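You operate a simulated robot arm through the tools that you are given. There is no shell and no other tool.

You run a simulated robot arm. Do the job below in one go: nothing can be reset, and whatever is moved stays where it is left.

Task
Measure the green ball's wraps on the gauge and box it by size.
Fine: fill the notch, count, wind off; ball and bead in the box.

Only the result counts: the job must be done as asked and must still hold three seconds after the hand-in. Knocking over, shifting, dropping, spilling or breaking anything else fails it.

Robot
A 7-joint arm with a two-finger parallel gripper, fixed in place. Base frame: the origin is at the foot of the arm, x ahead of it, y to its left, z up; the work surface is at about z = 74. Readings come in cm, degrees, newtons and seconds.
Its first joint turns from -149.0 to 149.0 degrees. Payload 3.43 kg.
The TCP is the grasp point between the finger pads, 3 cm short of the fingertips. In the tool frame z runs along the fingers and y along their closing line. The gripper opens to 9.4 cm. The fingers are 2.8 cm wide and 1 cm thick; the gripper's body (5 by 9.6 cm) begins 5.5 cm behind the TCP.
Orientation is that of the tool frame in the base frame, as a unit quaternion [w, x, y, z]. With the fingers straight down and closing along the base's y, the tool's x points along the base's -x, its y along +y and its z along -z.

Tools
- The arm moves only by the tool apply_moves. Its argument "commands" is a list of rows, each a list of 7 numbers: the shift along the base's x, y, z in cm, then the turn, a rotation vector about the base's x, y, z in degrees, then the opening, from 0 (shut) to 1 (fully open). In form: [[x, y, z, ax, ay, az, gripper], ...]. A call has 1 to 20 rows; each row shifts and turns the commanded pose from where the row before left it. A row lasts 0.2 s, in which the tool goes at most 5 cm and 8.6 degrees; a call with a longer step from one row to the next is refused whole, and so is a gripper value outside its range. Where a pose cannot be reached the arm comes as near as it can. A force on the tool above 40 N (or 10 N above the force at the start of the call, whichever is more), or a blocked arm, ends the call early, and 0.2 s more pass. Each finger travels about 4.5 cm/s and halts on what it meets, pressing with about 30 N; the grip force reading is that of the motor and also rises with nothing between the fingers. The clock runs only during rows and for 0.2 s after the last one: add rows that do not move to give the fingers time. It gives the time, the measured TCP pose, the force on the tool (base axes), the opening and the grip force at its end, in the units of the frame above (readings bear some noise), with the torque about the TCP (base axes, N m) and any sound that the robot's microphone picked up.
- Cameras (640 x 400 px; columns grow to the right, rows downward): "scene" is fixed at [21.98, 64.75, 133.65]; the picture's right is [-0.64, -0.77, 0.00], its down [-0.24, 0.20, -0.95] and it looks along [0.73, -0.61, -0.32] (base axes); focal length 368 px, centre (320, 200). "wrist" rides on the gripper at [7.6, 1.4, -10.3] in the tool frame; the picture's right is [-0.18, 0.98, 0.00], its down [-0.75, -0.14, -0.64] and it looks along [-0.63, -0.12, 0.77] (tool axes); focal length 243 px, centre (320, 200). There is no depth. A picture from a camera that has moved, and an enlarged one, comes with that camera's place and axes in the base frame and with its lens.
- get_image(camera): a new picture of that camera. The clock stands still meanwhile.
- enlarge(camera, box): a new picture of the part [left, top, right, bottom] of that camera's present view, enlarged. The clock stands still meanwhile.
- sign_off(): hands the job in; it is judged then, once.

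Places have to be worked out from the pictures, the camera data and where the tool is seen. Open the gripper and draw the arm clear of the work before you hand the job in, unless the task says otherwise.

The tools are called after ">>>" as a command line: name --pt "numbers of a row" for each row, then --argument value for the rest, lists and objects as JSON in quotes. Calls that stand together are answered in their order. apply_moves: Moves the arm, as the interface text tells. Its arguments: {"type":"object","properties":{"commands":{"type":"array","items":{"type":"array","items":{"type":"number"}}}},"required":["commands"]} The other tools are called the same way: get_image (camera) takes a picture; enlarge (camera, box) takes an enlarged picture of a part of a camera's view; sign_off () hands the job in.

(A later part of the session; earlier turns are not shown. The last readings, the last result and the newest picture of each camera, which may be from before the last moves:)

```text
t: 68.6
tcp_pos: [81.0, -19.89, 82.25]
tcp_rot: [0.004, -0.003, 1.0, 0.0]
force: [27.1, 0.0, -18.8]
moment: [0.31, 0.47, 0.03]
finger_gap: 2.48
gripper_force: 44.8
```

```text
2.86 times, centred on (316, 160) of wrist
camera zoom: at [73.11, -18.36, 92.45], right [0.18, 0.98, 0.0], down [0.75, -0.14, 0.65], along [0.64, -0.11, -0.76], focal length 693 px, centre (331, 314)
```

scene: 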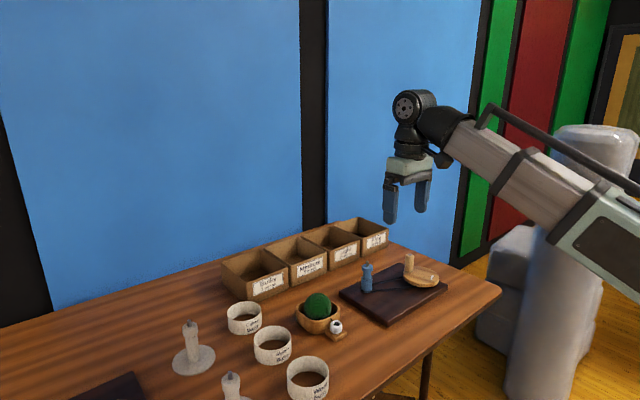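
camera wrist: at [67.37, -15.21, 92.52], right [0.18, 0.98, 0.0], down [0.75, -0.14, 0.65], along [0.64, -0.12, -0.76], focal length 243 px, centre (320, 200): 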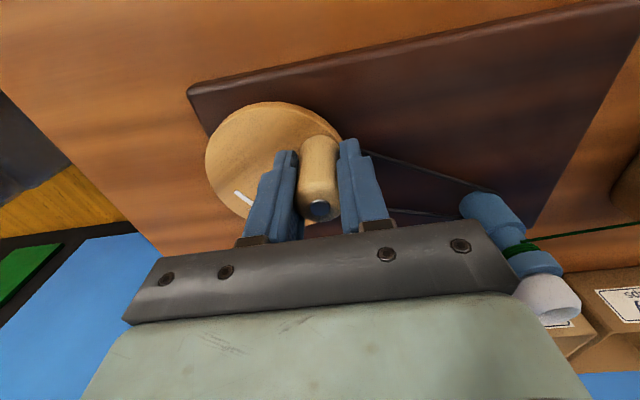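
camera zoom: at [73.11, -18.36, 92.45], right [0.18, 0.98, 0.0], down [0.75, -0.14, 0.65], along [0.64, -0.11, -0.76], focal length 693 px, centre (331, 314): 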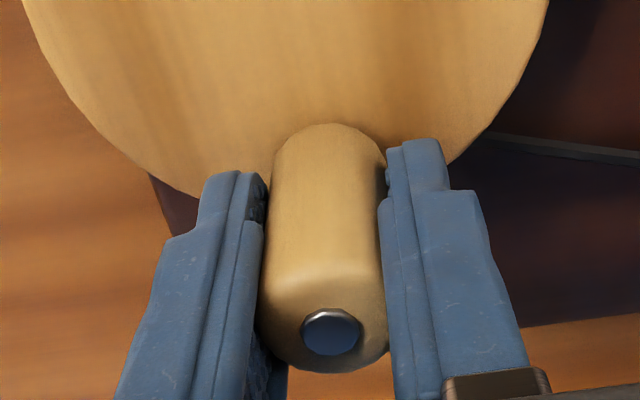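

Wraps advanced 2 more per turn (≈7.9 now), each about 0.21 cm tall. I shift the path +0.15 cm in x to relieve the 27 N, and continue 0°→135°.

>>> apply_moves --pt "0.0215 0.9757 -0.04 0 0 0 0.1" --pt "-0.3766 0.9093 0 0 0 0 0.1" --pt "-0.5991 0.7808 0 0 0 0 0.1" --pt "-0.7808 0.5991 0 0 0 0 0.1" --pt "-0.9093 0.3766 0 0 0 0 0.1" --pt "-0.9757 0.1285 0 0 0 0 0.1" --pt "-0.9757 -0.1285 0 0 0 0 0.1" --pt "-0.9093 -0.3766 0 0 0 0 0.1" --pt "-0.7808 -0.5991 0 0 0 0 0.1" --pt "0 0 0 0 0 0 0.1"

```text
t: 70.8
tcp_pos: [74.45, -17.44, 82.15]
tcp_rot: [0.003, -0.003, 1.0, -0.001]
force: [-7.8, 6.5, -1.6]
moment: [0.06, -0.53, -0.04]
finger_gap: 2.51
gripper_force: 45.6
```

Good. I continue 135°→360°.

>>> apply_moves --pt "-0.5991 -0.7808 0 0 0 0 0.1" --pt "-0.3766 -0.9093 0 0 0 0 0.1" --pt "-0.1285 -0.9757 0 0 0 0 0.1" --pt "0.1285 -0.9757 0 0 0 0 0.1" --pt "0.3766 -0.9093 0 0 0 0 0.1" --pt "0.5991 -0.7808 0 0 0 0 0.1" --pt "0.7808 -0.5991 0 0 0 0 0.1" --pt "0.9093 -0.3766 0 0 0 0 0.1" --pt "0.9757 -0.1285 0 0 0 0 0.1" --pt "0.9757 0.1285 0 0 0 0 0.1" --pt "0.9093 0.3766 0 0 0 0 0.1" --pt "0.7808 0.5991 0 0 0 0 0.1" --pt "0.5991 0.7808 0 0 0 0 0.1" --pt "0.3766 0.9093 0 0 0 0 0.1" --pt "0.1285 0.9757 0 0 0 0 0.1" --pt "0 0 0 0 0 0 0.1"

>>> enlarge --camera "scene" --box '[363, 266, 375, 280]'

>>> enlarge --camera "wrist" --box '[220, 90, 412, 230]'

```text
t: 74.2
tcp_pos: [80.96, -20.05, 82.21]
tcp_rot: [0.002, -0.002, 1.0, 0.0]
force: [-0.5, 0.5, -12.0]
moment: [0.15, -1.49, 0.01]
finger_gap: 2.51
gripper_force: 44.9
```

```text
16.00 times, centred on (369, 273) of scene
camera zoom: at [21.98, 64.75, 133.65], right [-0.64, -0.77, 0.0], down [-0.24, 0.2, -0.95], along [0.73, -0.61, -0.32], focal length 5884 px, centre (-464, -968)
```

zoom: 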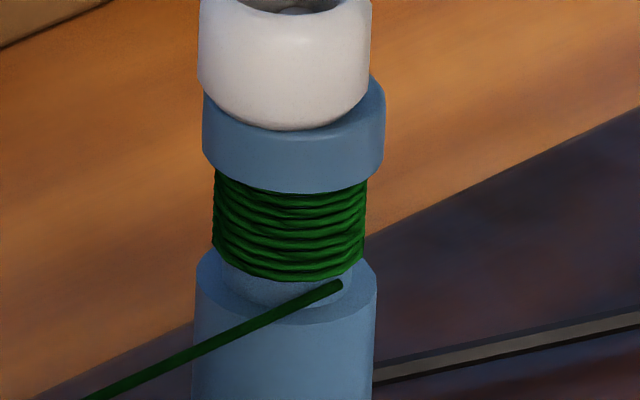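

```text
2.86 times, centred on (316, 160) of wrist
camera zoom: at [73.14, -18.5, 92.48], right [0.18, 0.98, 0.0], down [0.75, -0.14, 0.65], along [0.64, -0.12, -0.76], focal length 693 px, centre (331, 314)
```

zoom: 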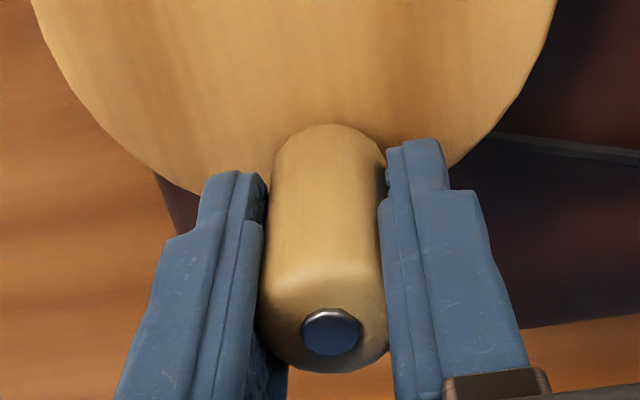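

Now ≈9.9 wraps with room for about two more: this points to 12 wraps. I do another turn, first half.

>>> apply_moves --pt "-0.1285 0.9757 -0.02 0 0 0 0.1" --pt "-0.3766 0.9093 0 0 0 0 0.1" --pt "-0.5991 0.7808 0 0 0 0 0.1" --pt "-0.7808 0.5991 0 0 0 0 0.1" --pt "-0.9093 0.3766 0 0 0 0 0.1" --pt "-0.9757 0.1285 0 0 0 0 0.1" --pt "-0.9757 -0.1285 0 0 0 0 0.1" --pt "-0.9093 -0.3766 0 0 0 0 0.1" --pt "-0.7808 -0.5991 0 0 0 0 0.1" --pt "-0.5991 -0.7808 0 0 0 0 0.1" --pt "-0.3766 -0.9093 0 0 0 0 0.1" --pt "-0.1285 -0.9757 0 0 0 0 0.1" --pt "0 0 0 0 0 0 0.1"

>>> enlarge --camera "scene" --box '[363, 266, 375, 280]'

```text
t: 77.0
tcp_pos: [73.35, -20.07, 82.33]
tcp_rot: [0.004, -0.003, 1.0, 0.0]
force: [5.2, -0.6, 10.4]
moment: [0.47, 1.33, 0.0]
finger_gap: 2.5
gripper_force: 45.1
```

```text
16.00 times, centred on (369, 273) of scene
camera zoom: at [21.98, 64.75, 133.65], right [-0.64, -0.77, 0.0], down [-0.24, 0.2, -0.95], along [0.73, -0.61, -0.32], focal length 5884 px, centre (-464, -968)
```

zoom: 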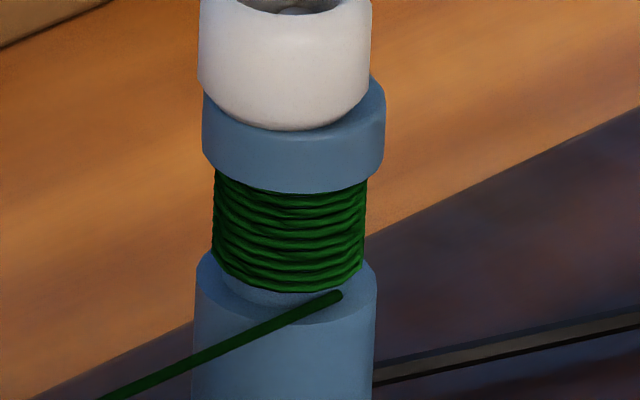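

Nearly full (≈10.9 wraps). I continue the second half of this turn.

>>> apply_moves --pt "0.1285 -0.9757 0.02 0 0 0 0.1" --pt "0.3766 -0.9093 0 0 0 0 0.1" --pt "0.5991 -0.7808 0 0 0 0 0.1" --pt "0.7808 -0.5991 0 0 0 0 0.1" --pt "0.9093 -0.3766 0 0 0 0 0.1" --pt "0.9757 -0.1285 0 0 0 0 0.1" --pt "0.9757 0.1285 0 0 0 0 0.1" --pt "0.9093 0.3766 0 0 0 0 0.1" --pt "0.7808 0.5991 0 0 0 0 0.1" --pt "0.5991 0.7808 0 0 0 0 0.1" --pt "0.3766 0.9093 0 0 0 0 0.1" --pt "0.1285 0.9757 0 0 0 0 0.1" --pt "0 0 0 0 0 0 0.1"

>>> enlarge --camera "scene" --box '[363, 266, 375, 280]'

```text
t: 79.8
tcp_pos: [81.0, -19.96, 82.3]
tcp_rot: [0.004, -0.003, 1.0, 0.0]
force: [4.6, -0.5, 2.1]
moment: [0.24, 0.17, 0.02]
finger_gap: 2.48
gripper_force: 45.4
```

```text
16.00 times, centred on (369, 273) of scene
camera zoom: at [21.98, 64.75, 133.65], right [-0.64, -0.77, 0.0], down [-0.24, 0.2, -0.95], along [0.73, -0.61, -0.32], focal length 5884 px, centre (-464, -968)
```

zoom: 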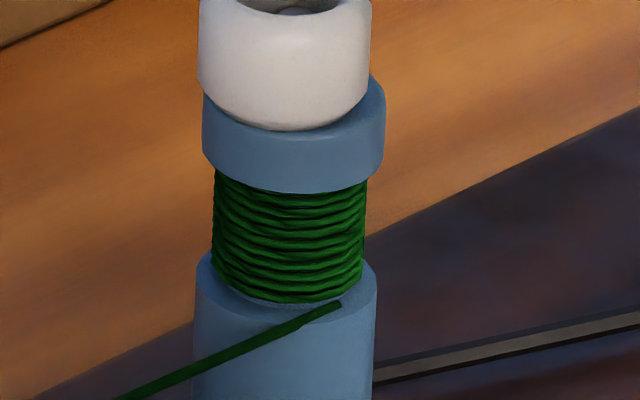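

≈11.9 wraps and just short of the notch's lower edge. I add 45° more to fill it completely.

>>> apply_moves --pt "-0.1285 0.9757 0 0 0 0 0.1" --pt "-0.3766 0.9093 0 0 0 0 0.1" --pt "-0.5991 0.7808 0 0 0 0 0.1" --pt "0 0 0 0 0 0 0.1"

>>> enlarge --camera "scene" --box '[363, 266, 375, 280]'

```text
t: 80.8
tcp_pos: [79.82, -17.28, 82.29]
tcp_rot: [0.004, -0.001, 1.0, -0.001]
force: [-4.4, -4.2, -2.7]
moment: [0.61, -1.33, -0.01]
finger_gap: 2.49
gripper_force: 44.8
```

```text
16.00 times, centred on (369, 273) of scene
camera zoom: at [21.98, 64.75, 133.65], right [-0.64, -0.77, 0.0], down [-0.24, 0.2, -0.95], along [0.73, -0.61, -0.32], focal length 5884 px, centre (-464, -968)
```

zoom: 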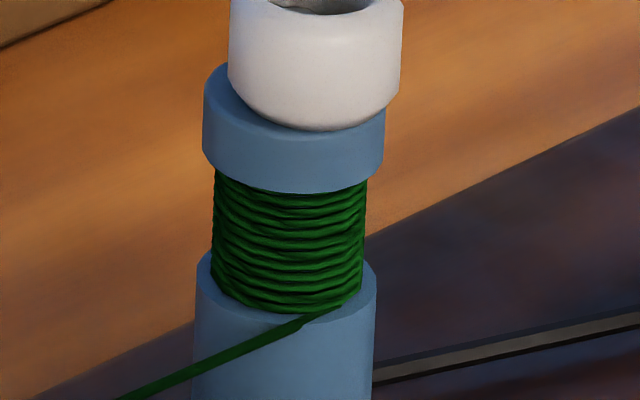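

Twelve rings now fill the notch to its lower shoulder, so the ball measures 12 wraps: the "Light" box. Now I wind off, turning clockwise; first half-turn 45°→225°.

>>> apply_moves --pt "0.5991 -0.7808 0 0 0 0 0.1" --pt "0.3766 -0.9093 0 0 0 0 0.1" --pt "0.1285 -0.9757 0 0 0 0 0.1" --pt "-0.1285 -0.9757 0 0 0 0 0.1" --pt "-0.3766 -0.9093 0 0 0 0 0.1" --pt "-0.5991 -0.7808 0 0 0 0 0.1" --pt "-0.7808 -0.5991 0 0 0 0 0.1" --pt "-0.9093 -0.3766 0 0 0 0 0.1" --pt "-0.9757 -0.1285 0 0 0 0 0.1" --pt "-0.9757 0.1285 0 0 0 0 0.1" --pt "-0.9093 0.3766 0 0 0 0 0.1" --pt "-0.7808 0.5991 0 0 0 0 0.1" --pt "0 0 0 0 0 0 0.1"

>>> enlarge --camera "scene" --box '[363, 266, 375, 280]'

```text
t: 83.6
tcp_pos: [74.55, -22.64, 82.25]
tcp_rot: [0.004, -0.002, 1.0, 0.0]
force: [-3.3, -3.9, 16.9]
moment: [0.21, 0.44, -0.01]
finger_gap: 2.51
gripper_force: 44.8
```

```text
16.00 times, centred on (369, 273) of scene
camera zoom: at [21.98, 64.75, 133.65], right [-0.64, -0.77, 0.0], down [-0.24, 0.2, -0.95], along [0.73, -0.61, -0.32], focal length 5884 px, centre (-464, -968)
```

zoom: 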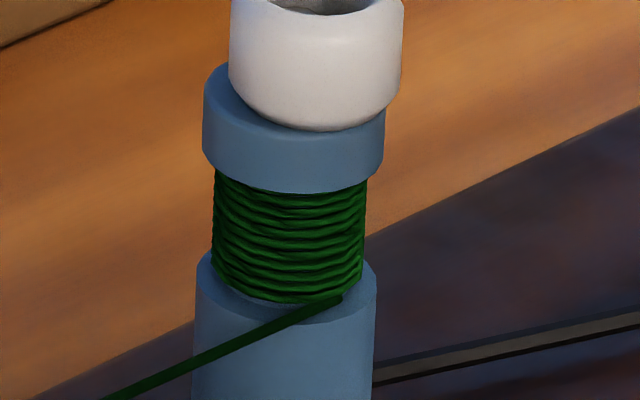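

Unwinding works. I continue clockwise 225°→45°.

>>> apply_moves --pt "-0.5991 0.7808 0.03 0 0 0 0.1" --pt "-0.3766 0.9093 0 0 0 0 0.1" --pt "-0.1285 0.9757 0 0 0 0 0.1" --pt "0.1285 0.9757 0 0 0 0 0.1" --pt "0.3766 0.9093 0 0 0 0 0.1" --pt "0.5991 0.7808 0 0 0 0 0.1" --pt "0.7808 0.5991 0 0 0 0 0.1" --pt "0.9093 0.3766 0 0 0 0 0.1" --pt "0.9757 0.1285 0 0 0 0 0.1" --pt "0.9757 -0.1285 0 0 0 0 0.1" --pt "0.9093 -0.3766 0 0 0 0 0.1" --pt "0.7808 -0.5991 0 0 0 0 0.1" --pt "0 0 0 0 0 0 0.1"

>>> enlarge --camera "wrist" --box '[220, 90, 412, 230]'

```text
t: 86.4
tcp_pos: [79.98, -17.4, 82.22]
tcp_rot: [0.005, -0.003, 1.0, -0.001]
force: [4.5, 2.8, -3.3]
moment: [0.45, 1.05, -0.02]
finger_gap: 2.51
gripper_force: 45.5
```

```text
2.86 times, centred on (316, 160) of wrist
camera zoom: at [72.08, -15.87, 92.48], right [0.18, 0.98, 0.0], down [0.75, -0.14, 0.65], along [0.64, -0.12, -0.76], focal length 693 px, centre (331, 314)
```

zoom: 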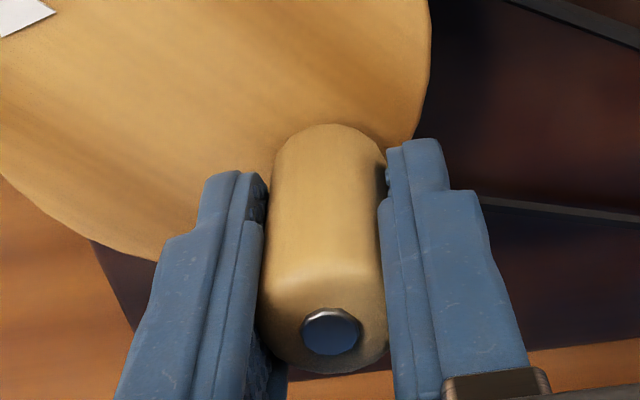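

Low forces, no slip. I continue 270° clockwise.

>>> apply_moves --pt "0.5991 -0.7808 0 0 0 0 0.1" --pt "0.3766 -0.9093 0 0 0 0 0.1" --pt "0.1285 -0.9757 0 0 0 0 0.1" --pt "-0.1285 -0.9757 0 0 0 0 0.1" --pt "-0.3766 -0.9093 0 0 0 0 0.1" --pt "-0.5991 -0.7808 0 0 0 0 0.1" --pt "-0.7808 -0.5991 0 0 0 0 0.1" --pt "-0.9093 -0.3766 0 0 0 0 0.1" --pt "-0.9757 -0.1285 0 0 0 0 0.1" --pt "-0.9757 0.1285 0 0 0 0 0.1" --pt "-0.9093 0.3766 0 0 0 0 0.1" --pt "-0.7808 0.5991 0 0 0 0 0.1" --pt "-0.5991 0.7808 0 0 0 0 0.1" --pt "-0.3766 0.9093 0 0 0 0 0.1" --pt "-0.1285 0.9757 0 0 0 0 0.1" --pt "0.1285 0.9757 0 0 0 0 0.1" --pt "0.3766 0.9093 0 0 0 0 0.1" --pt "0.5991 0.7808 0 0 0 0 0.1" --pt "0 0 0 0 0 0 0.1"

```text
t: 90.4
tcp_pos: [74.45, -17.29, 82.26]
tcp_rot: [0.003, -0.002, 1.0, 0.0]
force: [-10.5, 12.5, -12.3]
moment: [0.2, 0.94, -0.01]
finger_gap: 2.5
gripper_force: 44.3
```

Fine. I continue 270° clockwise again, from 135° round to 225°.

>>> apply_moves --pt "0.7408 0.6391 -0.03 0 0 0 0.1" --pt "0.9093 0.3766 0 0 0 0 0.1" --pt "0.9757 0.1285 0 0 0 0 0.1" --pt "0.9757 -0.1285 0 0 0 0 0.1" --pt "0.9093 -0.3766 0 0 0 0 0.1" --pt "0.7808 -0.5991 0 0 0 0 0.1" --pt "0.5991 -0.7808 0 0 0 0 0.1" --pt "0.3766 -0.9093 0 0 0 0 0.1" --pt "0.1285 -0.9757 0 0 0 0 0.1" --pt "-0.1285 -0.9757 0 0 0 0 0.1" --pt "-0.3766 -0.9093 0 0 0 0 0.1" --pt "-0.5991 -0.7808 0 0 0 0 0.1" --pt "-0.7808 -0.5991 0 0 0 0 0.1" --pt "-0.9093 -0.3766 0 0 0 0 0.1" --pt "-0.9757 -0.1285 0 0 0 0 0.1" --pt "-0.9757 0.1285 0 0 0 0 0.1" --pt "-0.9093 0.3766 0 0 0 0 0.1" --pt "-0.7808 0.5991 0 0 0 0 0.1" --pt "0 0 0 0 0 0 0.1"

>>> enlarge --camera "scene" --box '[363, 266, 375, 280]'

>>> enlarge --camera "wrist" --box '[220, 90, 412, 230]'

```text
t: 94.4
tcp_pos: [74.41, -22.6, 82.19]
tcp_rot: [0.003, -0.001, 1.0, -0.001]
force: [-14.4, -13.8, 18.7]
moment: [0.46, -0.39, 0.0]
finger_gap: 2.48
gripper_force: 44.9
```

```text
16.00 times, centred on (369, 273) of scene
camera zoom: at [21.98, 64.75, 133.65], right [-0.64, -0.77, 0.0], down [-0.24, 0.2, -0.95], along [0.73, -0.61, -0.32], focal length 5884 px, centre (-464, -968)
```

zoom: 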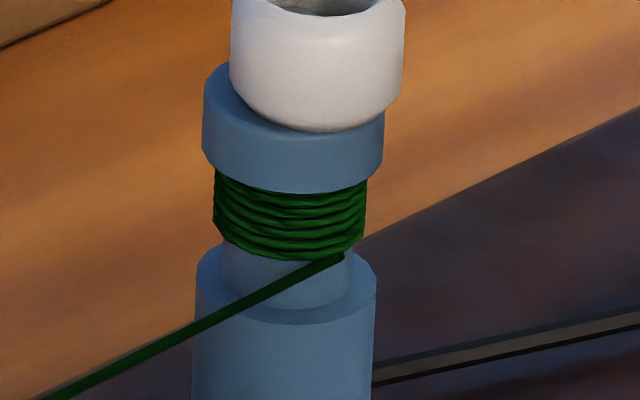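

```text
2.86 times, centred on (316, 160) of wrist
camera zoom: at [66.61, -21.1, 92.5], right [0.18, 0.98, 0.0], down [0.75, -0.14, 0.65], along [0.64, -0.12, -0.76], focal length 693 px, centre (331, 314)
```

zoom: 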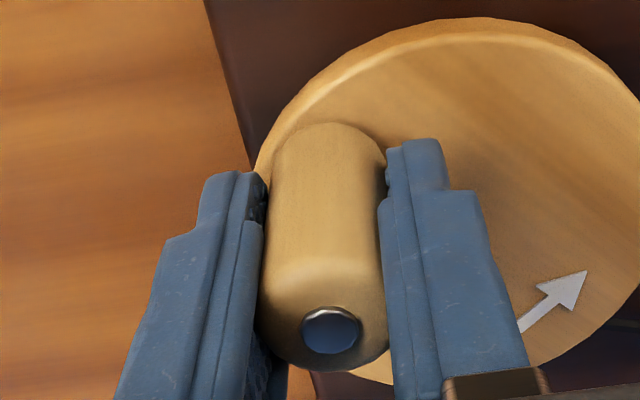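

Seven rings left. I correct 0.15 cm outward and continue 270° clockwise.

>>> apply_moves --pt "-0.6791 0.7008 0.04 0 0 0 0.1" --pt "-0.3766 0.9093 0 0 0 0 0.1" --pt "-0.1285 0.9757 0 0 0 0 0.1" --pt "0.1285 0.9757 0 0 0 0 0.1" --pt "0.3766 0.9093 0 0 0 0 0.1" --pt "0.5991 0.7808 0 0 0 0 0.1" --pt "0.7808 0.5991 0 0 0 0 0.1" --pt "0.9093 0.3766 0 0 0 0 0.1" --pt "0.9757 0.1285 0 0 0 0 0.1" --pt "0.9757 -0.1285 0 0 0 0 0.1" --pt "0.9093 -0.3766 0 0 0 0 0.1" --pt "0.7808 -0.5991 0 0 0 0 0.1" --pt "0 0 0 0 0 0 0.1"

```text
t: 97.2
tcp_pos: [79.83, -17.38, 82.24]
tcp_rot: [0.004, -0.003, 1.0, 0.0]
force: [7.9, 8.0, -16.6]
moment: [0.38, 0.84, -0.02]
finger_gap: 2.48
gripper_force: 44.8
```

Slight outward pull on both sides means the radius is nearer 3.87, so I scale the steps and continue half a turn (45°→225°).

>>> apply_moves --pt "0.685 -0.7315 -0.03 0 0 0 0.1" --pt "0.3866 -0.9334 0 0 0 0 0.1" --pt "0.1319 -1.0016 0 0 0 0 0.1" --pt "-0.1319 -1.0016 0 0 0 0 0.1" --pt "-0.3866 -0.9334 0 0 0 0 0.1" --pt "-0.615 -0.8015 0 0 0 0 0.1" --pt "-0.8015 -0.615 0 0 0 0 0.1" --pt "-0.9334 -0.3866 0 0 0 0 0.1" --pt "-1.0016 -0.1319 0 0 0 0 0.1" --pt "-1.0016 0.1319 0 0 0 0 0.1" --pt "-0.9334 0.3866 0 0 0 0 0.1" --pt "-0.8015 0.615 0 0 0 0 0.1" --pt "0 0 0 0 0 0 0.1"

>>> enlarge --camera "wrist" --box '[220, 90, 412, 230]'

```text
t: 100.0
tcp_pos: [74.54, -22.66, 82.2]
tcp_rot: [0.005, -0.002, 1.0, 0.0]
force: [17.7, 17.1, -7.9]
moment: [0.29, 0.39, -0.04]
finger_gap: 2.51
gripper_force: 44.6
```

```text
2.86 times, centred on (316, 160) of wrist
camera zoom: at [66.6, -21.16, 92.47], right [0.18, 0.98, 0.0], down [0.75, -0.14, 0.65], along [0.64, -0.11, -0.76], focal length 693 px, centre (331, 314)
```

zoom: 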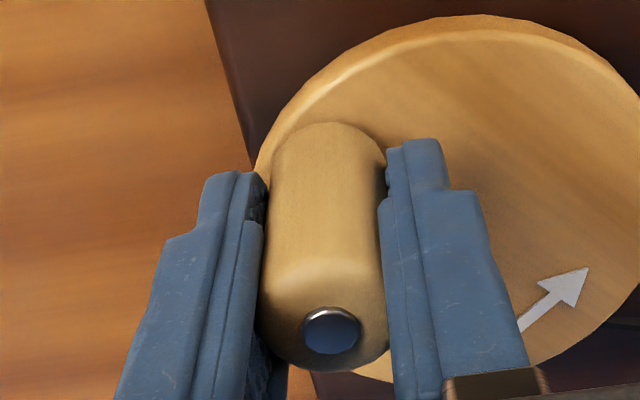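

Slightly too far out now; I use r≈3.82, step in 0.12 cm, and continue half a turn (225°→45°).

>>> apply_moves --pt "-0.524 0.874 0 0 0 0 0.1" --pt "-0.3816 0.9214 0 0 0 0 0.1" --pt "-0.1302 0.9887 0 0 0 0 0.1" --pt "0.1302 0.9887 0 0 0 0 0.1" --pt "0.3816 0.9214 0 0 0 0 0.1" --pt "0.6071 0.7912 0 0 0 0 0.1" --pt "0.7912 0.6071 0 0 0 0 0.1" --pt "0.9214 0.3816 0 0 0 0 0.1" --pt "0.9887 0.1302 0 0 0 0 0.1" --pt "0.9887 -0.1302 0 0 0 0 0.1" --pt "0.9214 -0.3816 0 0 0 0 0.1" --pt "0.7912 -0.6071 0 0 0 0 0.1" --pt "0 0 0 0 0 0 0.1"

>>> enlarge --camera "scene" --box '[363, 266, 375, 280]'

```text
t: 102.8
tcp_pos: [79.83, -17.32, 82.25]
tcp_rot: [0.003, -0.003, 1.0, 0.001]
force: [3.4, 3.1, 8.0]
moment: [0.36, 1.42, -0.04]
finger_gap: 2.49
gripper_force: 44.9
```

```text
16.00 times, centred on (369, 273) of scene
camera zoom: at [21.98, 64.75, 133.65], right [-0.64, -0.77, 0.0], down [-0.24, 0.2, -0.95], along [0.73, -0.61, -0.32], focal length 5884 px, centre (-464, -968)
```

zoom: 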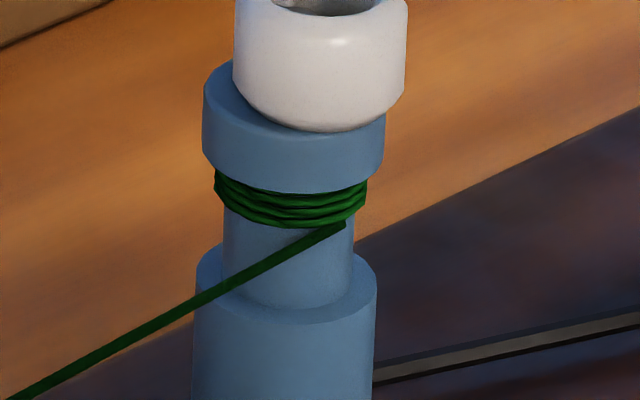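

Four rings left, forces near zero with this radius. I continue half a turn (45°→225°).

>>> apply_moves --pt "0.6071 -0.7912 0 0 0 0 0.1" --pt "0.3816 -0.9214 0 0 0 0 0.1" --pt "0.1302 -0.9887 0 0 0 0 0.1" --pt "-0.1302 -0.9887 0 0 0 0 0.1" --pt "-0.3816 -0.9214 0 0 0 0 0.1" --pt "-0.6071 -0.7912 0 0 0 0 0.1" --pt "-0.7912 -0.6071 0 0 0 0 0.1" --pt "-0.9214 -0.3816 0 0 0 0 0.1" --pt "-0.9887 -0.1302 0 0 0 0 0.1" --pt "-0.9887 0.1302 0 0 0 0 0.1" --pt "-0.9214 0.3816 0 0 0 0 0.1" --pt "-0.7912 0.6071 0 0 0 0 0.1" --pt "0 0 0 0 0 0 0.1"

>>> enlarge --camera "scene" --box '[357, 256, 381, 282]'

```text
t: 105.6
tcp_pos: [74.53, -22.58, 82.33]
tcp_rot: [0.003, -0.003, 1.0, 0.0]
force: [-5.8, -6.6, -18.6]
moment: [0.12, -0.75, 0.01]
finger_gap: 2.46
gripper_force: 44.8
```

```text
15.38 times, centred on (369, 269) of scene
camera zoom: at [21.98, 64.75, 133.65], right [-0.64, -0.77, 0.0], down [-0.24, 0.2, -0.95], along [0.73, -0.61, -0.32], focal length 5657 px, centre (-434, -862)
```

zoom: 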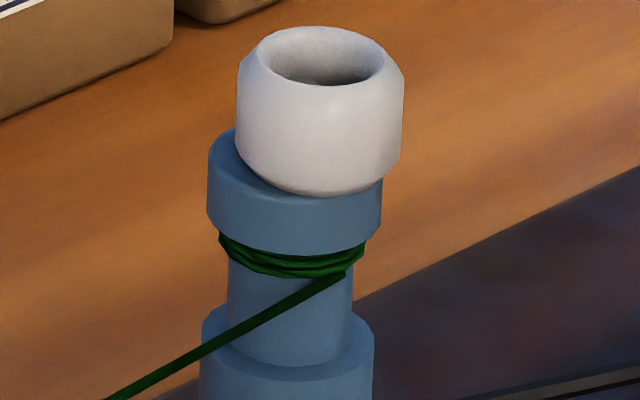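

Three rings left. I continue half a turn (225°→45°).

>>> apply_moves --pt "-0.6071 0.7912 -0.04 0 0 0 0.1" --pt "-0.3816 0.9214 0 0 0 0 0.1" --pt "-0.1302 0.9887 0 0 0 0 0.1" --pt "0.1302 0.9887 0 0 0 0 0.1" --pt "0.3816 0.9214 0 0 0 0 0.1" --pt "0.6071 0.7912 0 0 0 0 0.1" --pt "0.7912 0.6071 0 0 0 0 0.1" --pt "0.9214 0.3816 0 0 0 0 0.1" --pt "0.9887 0.1302 0 0 0 0 0.1" --pt "0.9887 -0.1302 0 0 0 0 0.1" --pt "0.9214 -0.3816 0 0 0 0 0.1" --pt "0.7912 -0.6071 0 0 0 0 0.1" --pt "0 0 0 0 0 0 0.1"

>>> enlarge --camera "scene" --box '[357, 256, 381, 282]'

```text
t: 108.4
tcp_pos: [79.82, -17.28, 82.32]
tcp_rot: [0.003, -0.002, 1.0, -0.001]
force: [-7.9, -9.0, 22.9]
moment: [0.26, -0.56, 0.0]
finger_gap: 2.5
gripper_force: 44.9
```

```text
15.38 times, centred on (369, 269) of scene
camera zoom: at [21.98, 64.75, 133.65], right [-0.64, -0.77, 0.0], down [-0.24, 0.2, -0.95], along [0.73, -0.61, -0.32], focal length 5657 px, centre (-434, -862)
```

zoom: 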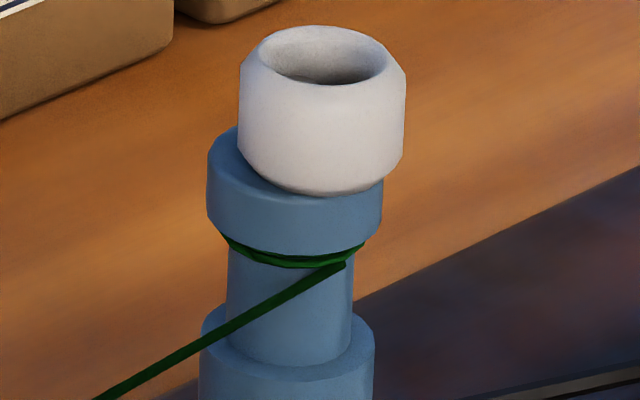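

Two rings left. I continue half a turn (45°→225°).

>>> apply_moves --pt "0.5771 -0.8212 0.05 0 0 0 0.1" --pt "0.3816 -0.9214 0 0 0 0 0.1" --pt "0.1302 -0.9887 0 0 0 0 0.1" --pt "-0.1302 -0.9887 0 0 0 0 0.1" --pt "-0.3816 -0.9214 0 0 0 0 0.1" --pt "-0.6071 -0.7912 0 0 0 0 0.1" --pt "-0.7912 -0.6071 0 0 0 0 0.1" --pt "-0.9214 -0.3816 0 0 0 0 0.1" --pt "-0.9887 -0.1302 0 0 0 0 0.1" --pt "-0.9887 0.1302 0 0 0 0 0.1" --pt "-0.9214 0.3816 0 0 0 0 0.1" --pt "-0.7912 0.6071 0 0 0 0 0.1" --pt "0 0 0 0 0 0 0.1"

>>> enlarge --camera "scene" --box '[357, 256, 381, 282]'

```text
t: 111.2
tcp_pos: [74.48, -22.64, 82.24]
tcp_rot: [0.004, -0.002, 1.0, 0.001]
force: [-0.4, 0.2, 21.8]
moment: [0.15, 0.08, -0.02]
finger_gap: 2.5
gripper_force: 45.4
```

```text
15.38 times, centred on (369, 269) of scene
camera zoom: at [21.98, 64.75, 133.65], right [-0.64, -0.77, 0.0], down [-0.24, 0.2, -0.95], along [0.73, -0.61, -0.32], focal length 5657 px, centre (-434, -862)
```

zoom: 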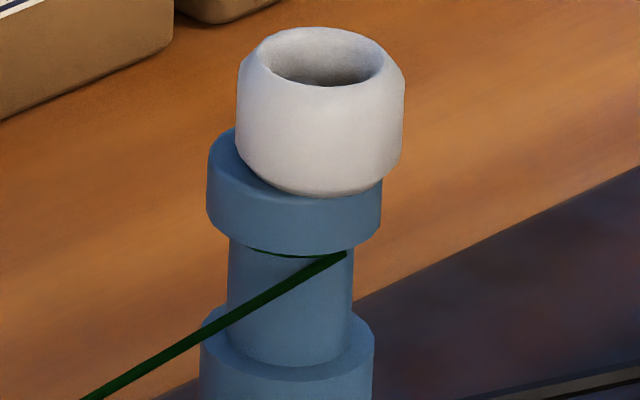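

One ring left. I continue 225°→30°, then will watch for the yarn leaving the notch.

>>> apply_moves --pt "-0.6071 0.7912 0.04 0 0 0 0.1" --pt "-0.3816 0.9214 0 0 0 0 0.1" --pt "-0.1302 0.9887 0 0 0 0 0.1" --pt "0.1302 0.9887 0 0 0 0 0.1" --pt "0.3816 0.9214 0 0 0 0 0.1" --pt "0.6071 0.7912 0 0 0 0 0.1" --pt "0.7912 0.6071 0 0 0 0 0.1" --pt "0.9214 0.3816 0 0 0 0 0.1" --pt "0.9887 0.1302 0 0 0 0 0.1" --pt "0.9887 -0.1302 0 0 0 0 0.1" --pt "0.9214 -0.3816 0 0 0 0 0.1" --pt "0.7912 -0.6071 0 0 0 0 0.1" --pt "0.6071 -0.7912 0 0 0 0 0.1" --pt "0 0 0 0 0 0 0.1"

>>> enlarge --camera "scene" --box '[357, 256, 381, 282]'

>>> enlarge --camera "scene" --box '[270, 230, 430, 340]'

```text
t: 114.2
tcp_pos: [80.49, -17.99, 82.28]
tcp_rot: [0.003, -0.002, 1.0, 0.0]
force: [8.5, 4.4, -5.2]
moment: [0.41, 0.74, -0.01]
finger_gap: 2.47
gripper_force: 45.2
```

```text
15.38 times, centred on (369, 269) of scene
camera zoom: at [21.98, 64.75, 133.65], right [-0.64, -0.77, 0.0], down [-0.24, 0.2, -0.95], along [0.73, -0.61, -0.32], focal length 5657 px, centre (-434, -862)
```

zoom: 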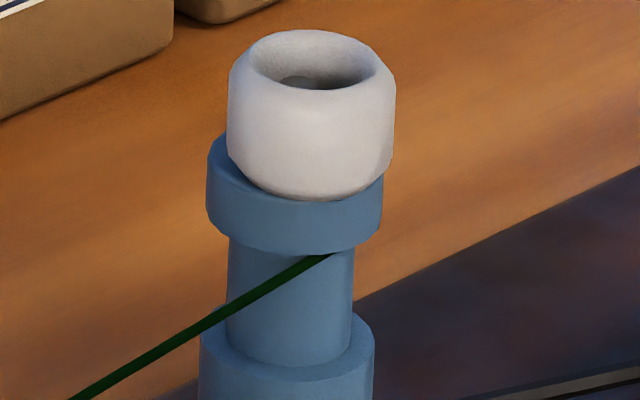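

```text
3.64 times, centred on (350, 285) of scene
camera zoom: at [21.98, 64.75, 133.65], right [-0.64, -0.77, 0.0], down [-0.24, 0.2, -0.95], along [0.73, -0.61, -0.32], focal length 1337 px, centre (211, -109)
```

zoom: 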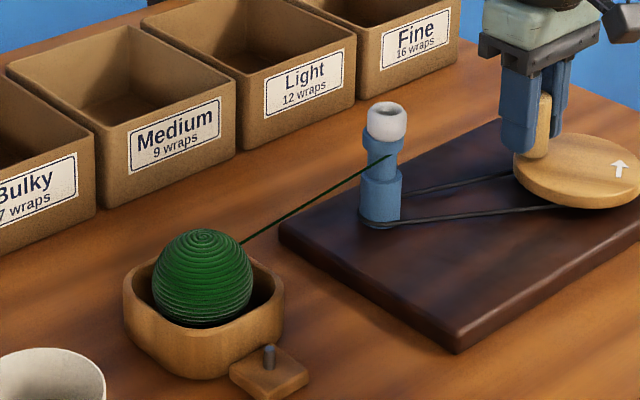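

The notch is nearly empty (about 0.05 turn left). I turn the last 9° clockwise and check whether the yarn goes back to the bead.

>>> apply_moves --pt "0.13 -0.25 0 0 0 0 0.1" --pt "0.119 -0.266 0 0 0 0 0.1" --pt "0 0 0 0 0 0 0.1"

>>> enlarge --camera "scene" --box '[357, 256, 381, 282]'

```text
t: 115.0
tcp_pos: [80.8, -18.74, 82.25]
tcp_rot: [0.004, -0.002, 1.0, -0.001]
force: [8.3, 2.5, -14.6]
moment: [0.46, -0.02, -0.05]
finger_gap: 2.51
gripper_force: 44.8
```

```text
15.38 times, centred on (369, 269) of scene
camera zoom: at [21.98, 64.75, 133.65], right [-0.64, -0.77, 0.0], down [-0.24, 0.2, -0.95], along [0.73, -0.61, -0.32], focal length 5657 px, centre (-434, -862)
```

zoom: 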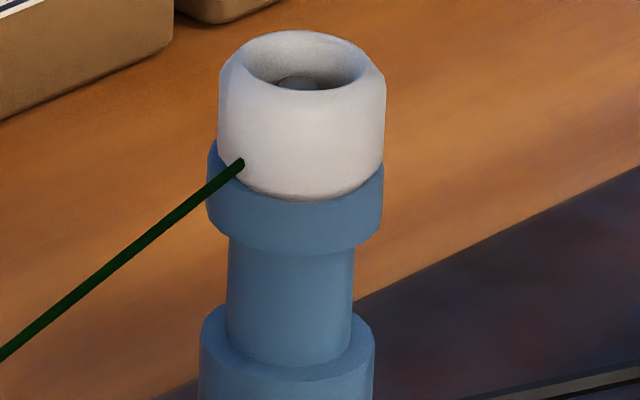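

The notch is empty and the yarn runs from the bead again. I relieve the small residual force and open the fingers, then check that the wheel stayed.

>>> apply_moves --pt "0.037 0.01 -0.03 0 0 0 0.1" --pt "0 0 0 0 0 0 0.1" --pt "0 0 0 0 0 0 0.28" --pt "0 0 0 0 0 0 0.34" --pt "0 0 0 0 0 0 0.4" --pt "0 0 0 0 0 0 0.5" --pt "0 0 0 0 0 0 0.5"

>>> enlarge --camera "scene" --box '[357, 256, 381, 282]'

>>> enlarge --camera "wrist" --box '[220, 90, 412, 230]'

```text
t: 116.6
tcp_pos: [80.72, -18.65, 82.18]
tcp_rot: [0.004, -0.002, 1.0, -0.001]
force: [-0.7, -0.8, 0.2]
moment: [0.02, -0.01, 0.01]
finger_gap: 4.71
gripper_force: 0.0
```

```text
15.38 times, centred on (369, 269) of scene
camera zoom: at [21.98, 64.75, 133.65], right [-0.64, -0.77, 0.0], down [-0.24, 0.2, -0.95], along [0.73, -0.61, -0.32], focal length 5657 px, centre (-434, -862)
```

zoom: 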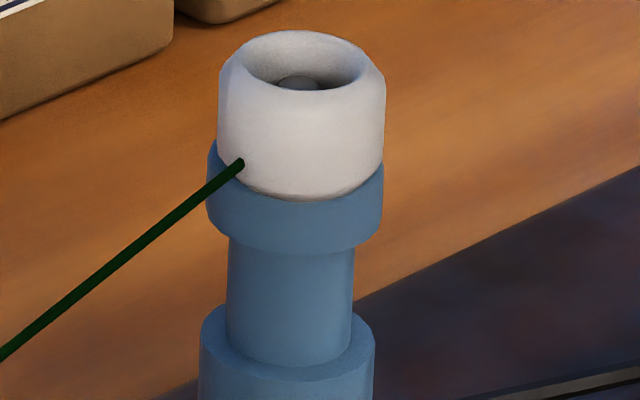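

```text
2.86 times, centred on (316, 160) of wrist
camera zoom: at [72.86, -17.09, 92.51], right [0.18, 0.98, 0.0], down [0.75, -0.14, 0.65], along [0.64, -0.12, -0.76], focal length 693 px, centre (331, 314)
```

zoom: 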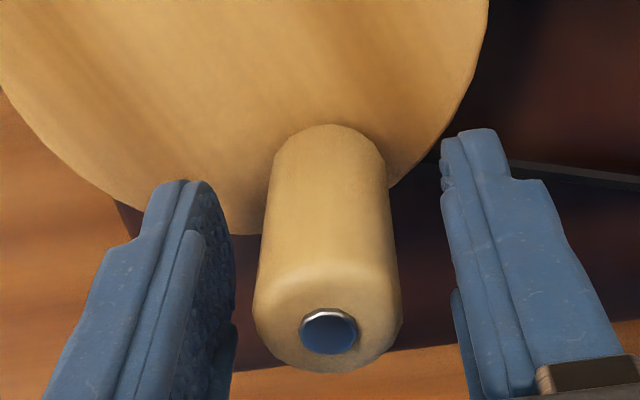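

The wheel and spindle stayed put. I lift clear of the knob, then go and view the boxes from above to plan the placement in "Light".

>>> apply_moves --pt "0 0 0.5 0 0 0 0.5" --pt "0 0 1.5 0 0 0 0.5" --pt "0 0 2.0 0 0 0 0.5" --pt "0 0 2.5 0 0 0 0.5" --pt "0 0 2.5 0 0 0 0.5" --pt "0 0 2.5 0 0 0 0.5" --pt "0 0 2.5 0 0 0 0.5" --pt "0 0.5 2.5 0 0 0 0.5" --pt "0.5 1.0 2.5 0 0 0 0.5" --pt "1.0 1.0 2.0 0 0 0 0.5" --pt "1.0 1.0 1.0 0 0 0 0.5" --pt "0.5 0.5 0 0 0 0 0.5" --pt "0 0 0 0 0 0 0.5"

>>> get_image --camera "wrist"

>>> enlarge --camera "scene" --box '[210, 200, 410, 325]'

```text
t: 119.4
tcp_pos: [83.62, -14.7, 104.25]
tcp_rot: [0.003, -0.003, 1.0, -0.001]
force: [-0.1, -0.7, 0.1]
moment: [-0.01, 0.0, -0.01]
finger_gap: 4.72
gripper_force: 0.0
```

```text
taken
camera wrist: at [75.82, -13.09, 114.47], right [0.18, 0.98, 0.0], down [0.75, -0.14, 0.65], along [0.64, -0.12, -0.76], focal length 243 px, centre (320, 200)
```

wrist: 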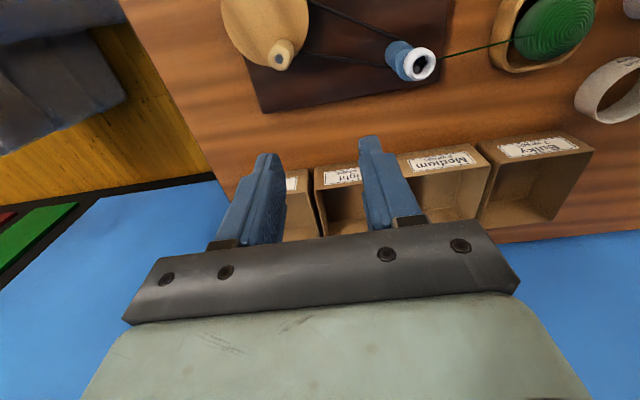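

```text
3.20 times, centred on (310, 262) of scene
camera zoom: at [21.98, 64.75, 133.65], right [-0.64, -0.77, 0.0], down [-0.24, 0.2, -0.95], along [0.73, -0.61, -0.32], focal length 1177 px, centre (352, 0)
```

zoom: 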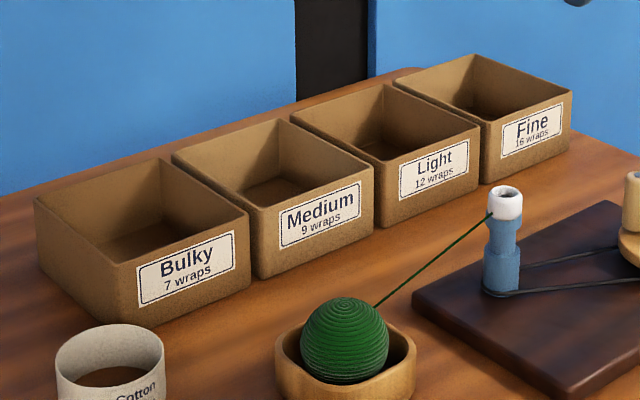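

The Light box spans about x 101–116, y −19 to −5, rim at z≈81. It lies beyond the straight-down reach, so I test reaching over it with the empty tool tilted outward.

>>> apply_moves --pt "1.0 0.3 -0.3 0 0 0 0.5" --pt "2.0 0.5 -0.7 0 0 0 0.5" --pt "2.0 0.5 -0.7 0 0 0 0.5" --pt "2.0 0.5 -0.7 0 -4 0 0.5" --pt "2.0 0.4 -0.7 0 -7 0 0.5" --pt "2.0 0.3 -0.7 0 -7 0 0.5" --pt "2.0 0.2 -0.3 0 -7 0 0.5" --pt "2.0 0 0 0 -7 0 0.5" --pt "2.0 0 0 0 -4 0 0.5" --pt "2.0 0 0 0 0 0 0.5" --pt "2.0 0 0 0 0 0 0.5" --pt "1.0 0 0 0 0 0 0.5" --pt "0 0 0 0 0 0 0.5"

>>> get_image --camera "wrist"

>>> get_image --camera "scene"

```text
t: 122.2
tcp_pos: [105.84, -11.94, 100.16]
tcp_rot: [0.313, -0.001, 0.95, -0.003]
force: [0.0, 0.3, 1.1]
moment: [0.03, 0.03, -0.01]
finger_gap: 4.71
gripper_force: 0.1
```

```text
taken
camera wrist: at [93.4, -10.51, 103.9], right [0.15, 0.98, 0.11], down [0.23, -0.14, 0.96], along [0.96, -0.12, -0.24], focal length 243 px, centre (320, 200)
```

wrist: 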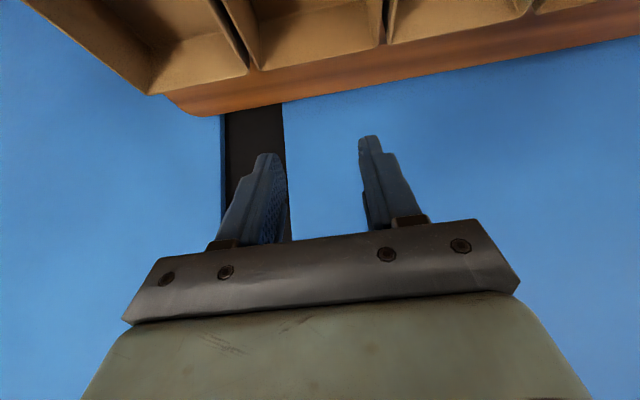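

```text
taken
```

scene: 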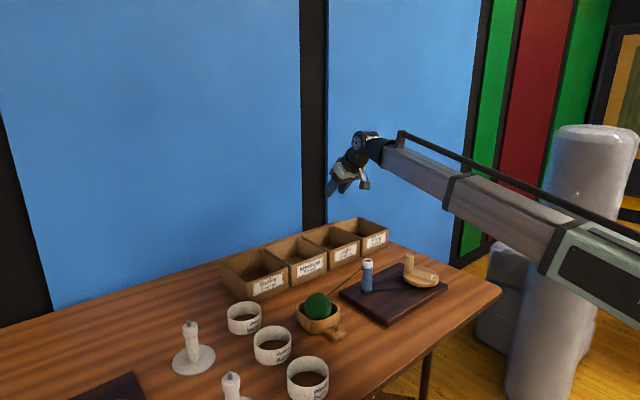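

The tilted pose reaches (105.8, −11.9). I test lowering toward the box mouth to make sure that reach also holds low down.

>>> apply_moves --pt "0 0 -1.5 0 0 0 0.5" --pt "0 0 -2.5 0 0 0 0.5" --pt "0 0 -2.5 0 0 0 0.5" --pt "0 0 -2.5 0 0 0 0.5" --pt "0 0 -2.5 0 0 0 0.5" --pt "0.5 0 -2.0 0 0 0 0.5" --pt "0.5 0 -1.0 0 0 0 0.5" --pt "0 0 0 0 0 0 0.5"

>>> enlarge --camera "scene" --box '[250, 180, 410, 280]'

>>> get_image --camera "wrist"

```text
t: 124.0
tcp_pos: [106.76, -11.98, 85.49]
tcp_rot: [0.313, -0.003, 0.95, -0.001]
force: [0.1, -0.1, 0.4]
moment: [0.02, 0.02, 0.03]
finger_gap: 4.68
gripper_force: 0.0
```

```text
4.00 times, centred on (330, 230) of scene
camera zoom: at [21.98, 64.75, 133.65], right [-0.64, -0.77, 0.0], down [-0.24, 0.2, -0.95], along [0.73, -0.61, -0.32], focal length 1471 px, centre (280, 80)
```

zoom: 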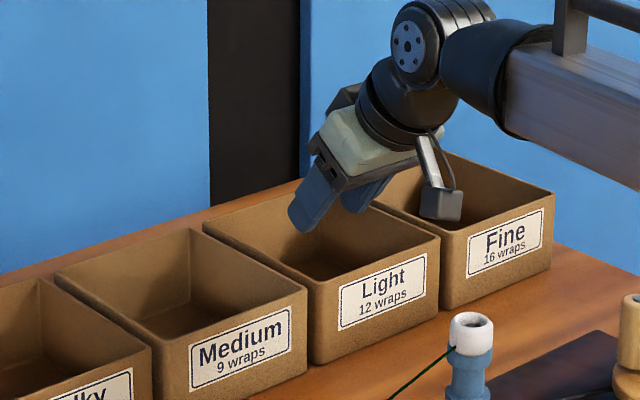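

```text
taken
camera wrist: at [94.41, -10.46, 89.34], right [0.14, 0.98, 0.11], down [0.23, -0.14, 0.96], along [0.96, -0.12, -0.24], focal length 243 px, centre (320, 200)
```

wrist: 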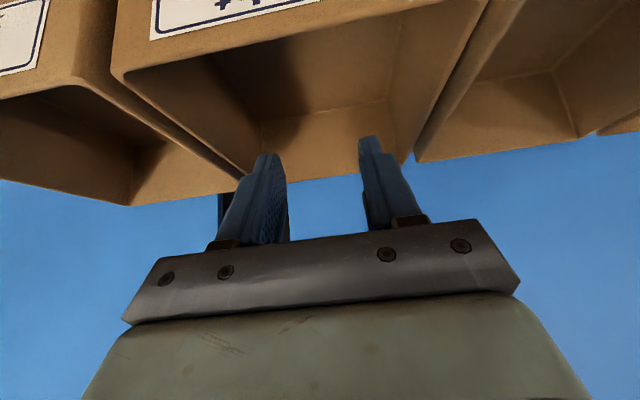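

Reach is good there (106.8, −12, 85.5) with a 36° tilt. I withdraw upward and return above the spindle, straightening the tool, to fetch the bead.

>>> apply_moves --pt "0 0 1.5 0 0 0 0.5" --pt "0 0 2.5 0 0 0 0.5" --pt "0 0 2.5 0 0 0 0.5" --pt "0 0 2.5 0 0 0 0.5" --pt "0 0 2.5 0 0 0 0.5" --pt "0 0 2.0 0 0 0 0.5" --pt "-1.0 0.4 1.0 0 0 0 0.5" --pt "-2.0 0.7 0 0 3 0 0.5" --pt "-2.0 0.7 0 0 4 0 0.5" --pt "-2.0 0.7 0 0 4 0 0.5" --pt "-2.0 0.7 0 0 4 0 0.5" --pt "-2.0 0.7 0 0 4 0 0.5" --pt "-2.0 0.7 0 0 4 0 0.5" --pt "-2.0 0.7 -0.3 0 4 0 0.5" --pt "-2.0 0.7 -0.5 0 4 0 0.5" --pt "-2.0 0.7 -0.5 0 4 0 0.5" --pt "-2.0 0.7 -0.5 0 1.5 0 0.5" --pt "-2.0 0.7 -0.5 0 0 0 0.5" --pt "-1.2 0.3 -0.5 0 0 0 0.5" --pt "0 0 0 0 0 0 0.5"

>>> get_image --camera "wrist"

```text
t: 128.2
tcp_pos: [82.52, -3.49, 97.34]
tcp_rot: [-0.002, -0.003, 1.0, -0.001]
force: [0.6, 0.1, -0.7]
moment: [-0.01, 0.01, 0.0]
finger_gap: 4.69
gripper_force: 0.0
```

```text
taken
camera wrist: at [74.93, -2.07, 107.6], right [0.18, 0.98, 0.0], down [0.76, -0.14, 0.64], along [0.63, -0.12, -0.77], focal length 243 px, centre (320, 200)
```

wrist: 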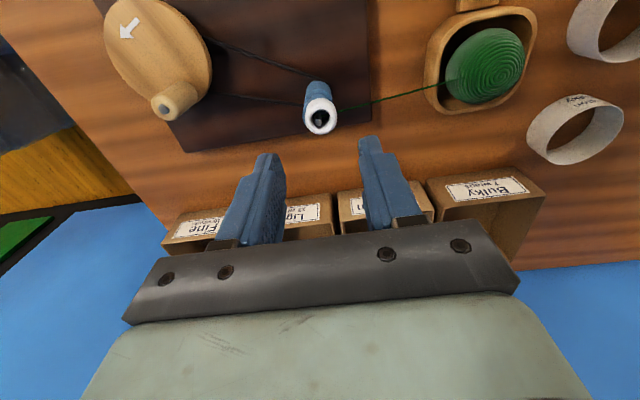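

I zoom on the bead to locate it on the spindle.

>>> enlarge --camera "wrist" --box '[280, 70, 360, 145]'

>>> enlarge --camera "scene" --box '[350, 240, 390, 300]'

```text
5.33 times, centred on (320, 108) of wrist
camera zoom: at [74.93, -2.07, 107.6], right [0.18, 0.98, 0.0], down [0.76, -0.14, 0.64], along [0.63, -0.12, -0.77], focal length 1294 px, centre (320, 693)
```

zoom: 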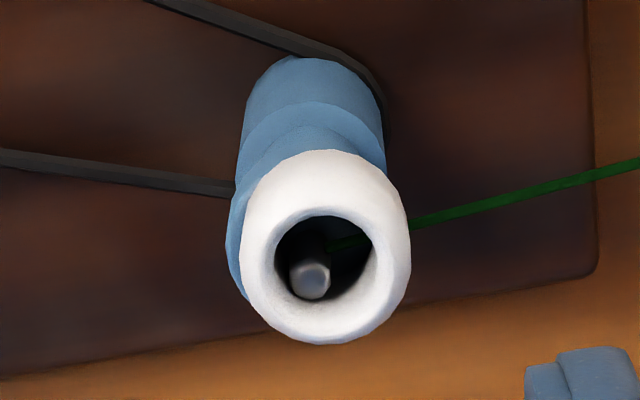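

```text
6.67 times, centred on (370, 270) of scene
camera zoom: at [21.98, 64.75, 133.65], right [-0.64, -0.77, 0.0], down [-0.24, 0.2, -0.95], along [0.73, -0.61, -0.32], focal length 2452 px, centre (-13, -267)
```

zoom: 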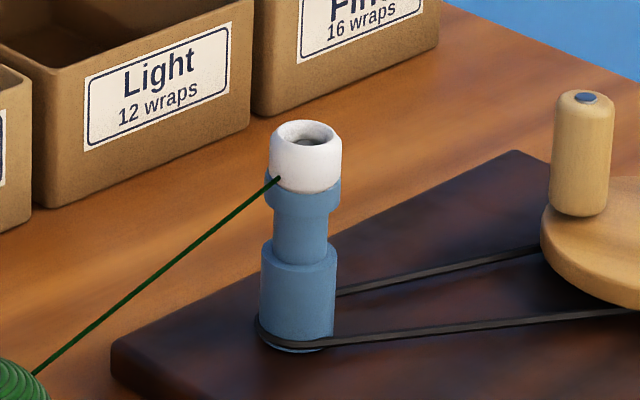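

The bead is at about (83.35, −3.63) with its top near z=85.6. I lower over it in two stages.

>>> apply_moves --pt "0.4 -0.05 -1.0 0 0 0 0.5" --pt "0.35 -0.05 -2.0 0 0 0 0.5" --pt "0 0 -2.0 0 0 0 0.5" --pt "0 0 -1.5 0 0 0 0.5" --pt "0 0 -0.8 0 0 0 0.5" --pt "0 0 0 0 0 0 0.5"

>>> enlarge --camera "wrist" --box '[240, 90, 400, 210]'

>>> enlarge --camera "scene" --box '[340, 235, 396, 275]'

```text
t: 129.6
tcp_pos: [83.35, -3.53, 89.99]
tcp_rot: [-0.001, -0.003, 1.0, -0.001]
force: [-0.4, -0.1, 0.7]
moment: [-0.01, 0.03, -0.02]
finger_gap: 4.7
gripper_force: 0.1
```

```text
3.33 times, centred on (320, 150) of wrist
camera zoom: at [75.61, -2.09, 100.33], right [0.18, 0.98, 0.0], down [0.76, -0.14, 0.64], along [0.63, -0.12, -0.77], focal length 809 px, centre (320, 367)
```

zoom: 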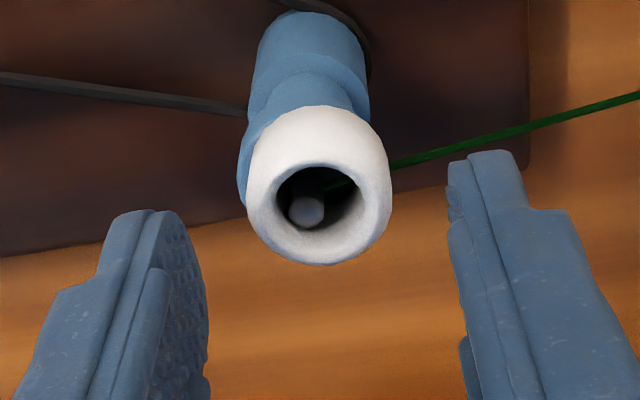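

```text
10.00 times, centred on (368, 255) of scene
camera zoom: at [21.98, 64.75, 133.65], right [-0.64, -0.77, 0.0], down [-0.24, 0.2, -0.95], along [0.73, -0.61, -0.32], focal length 3677 px, centre (-160, -350)
```

zoom: 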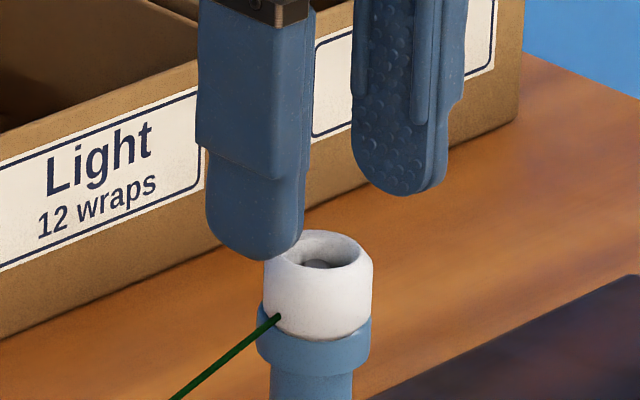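

Well centred. I lower the last 3 cm and close on the bead.

>>> apply_moves --pt "0.05 -0.07 -0.8 0 0 0 0.5" --pt "0 0 -0.9 0 0 0 0.5" --pt "0 0 -0.8 0 0 0 0.5" --pt "0 0 -0.4 0 0 0 0.5" --pt "0 0 0 0 0 0 0.5"

>>> enlarge --camera "scene" --box '[340, 235, 396, 275]'

```text
t: 130.8
tcp_pos: [83.56, -3.63, 87.1]
tcp_rot: [-0.001, -0.002, 1.0, -0.001]
force: [-0.4, 0.8, 0.1]
moment: [0.02, 0.0, 0.01]
finger_gap: 4.72
gripper_force: 0.1
```

```text
10.00 times, centred on (368, 255) of scene
camera zoom: at [21.98, 64.75, 133.65], right [-0.64, -0.77, 0.0], down [-0.24, 0.2, -0.95], along [0.73, -0.61, -0.32], focal length 3677 px, centre (-160, -350)
```

zoom: 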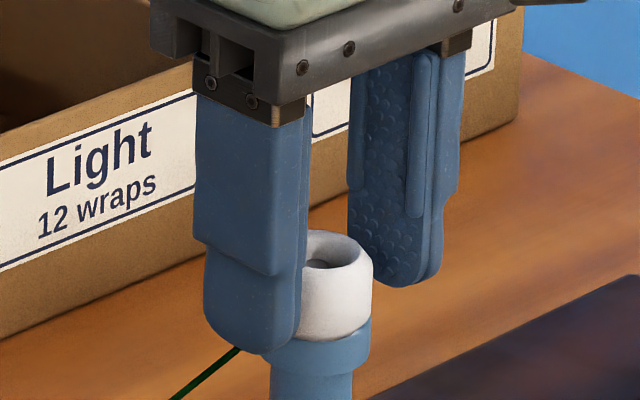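

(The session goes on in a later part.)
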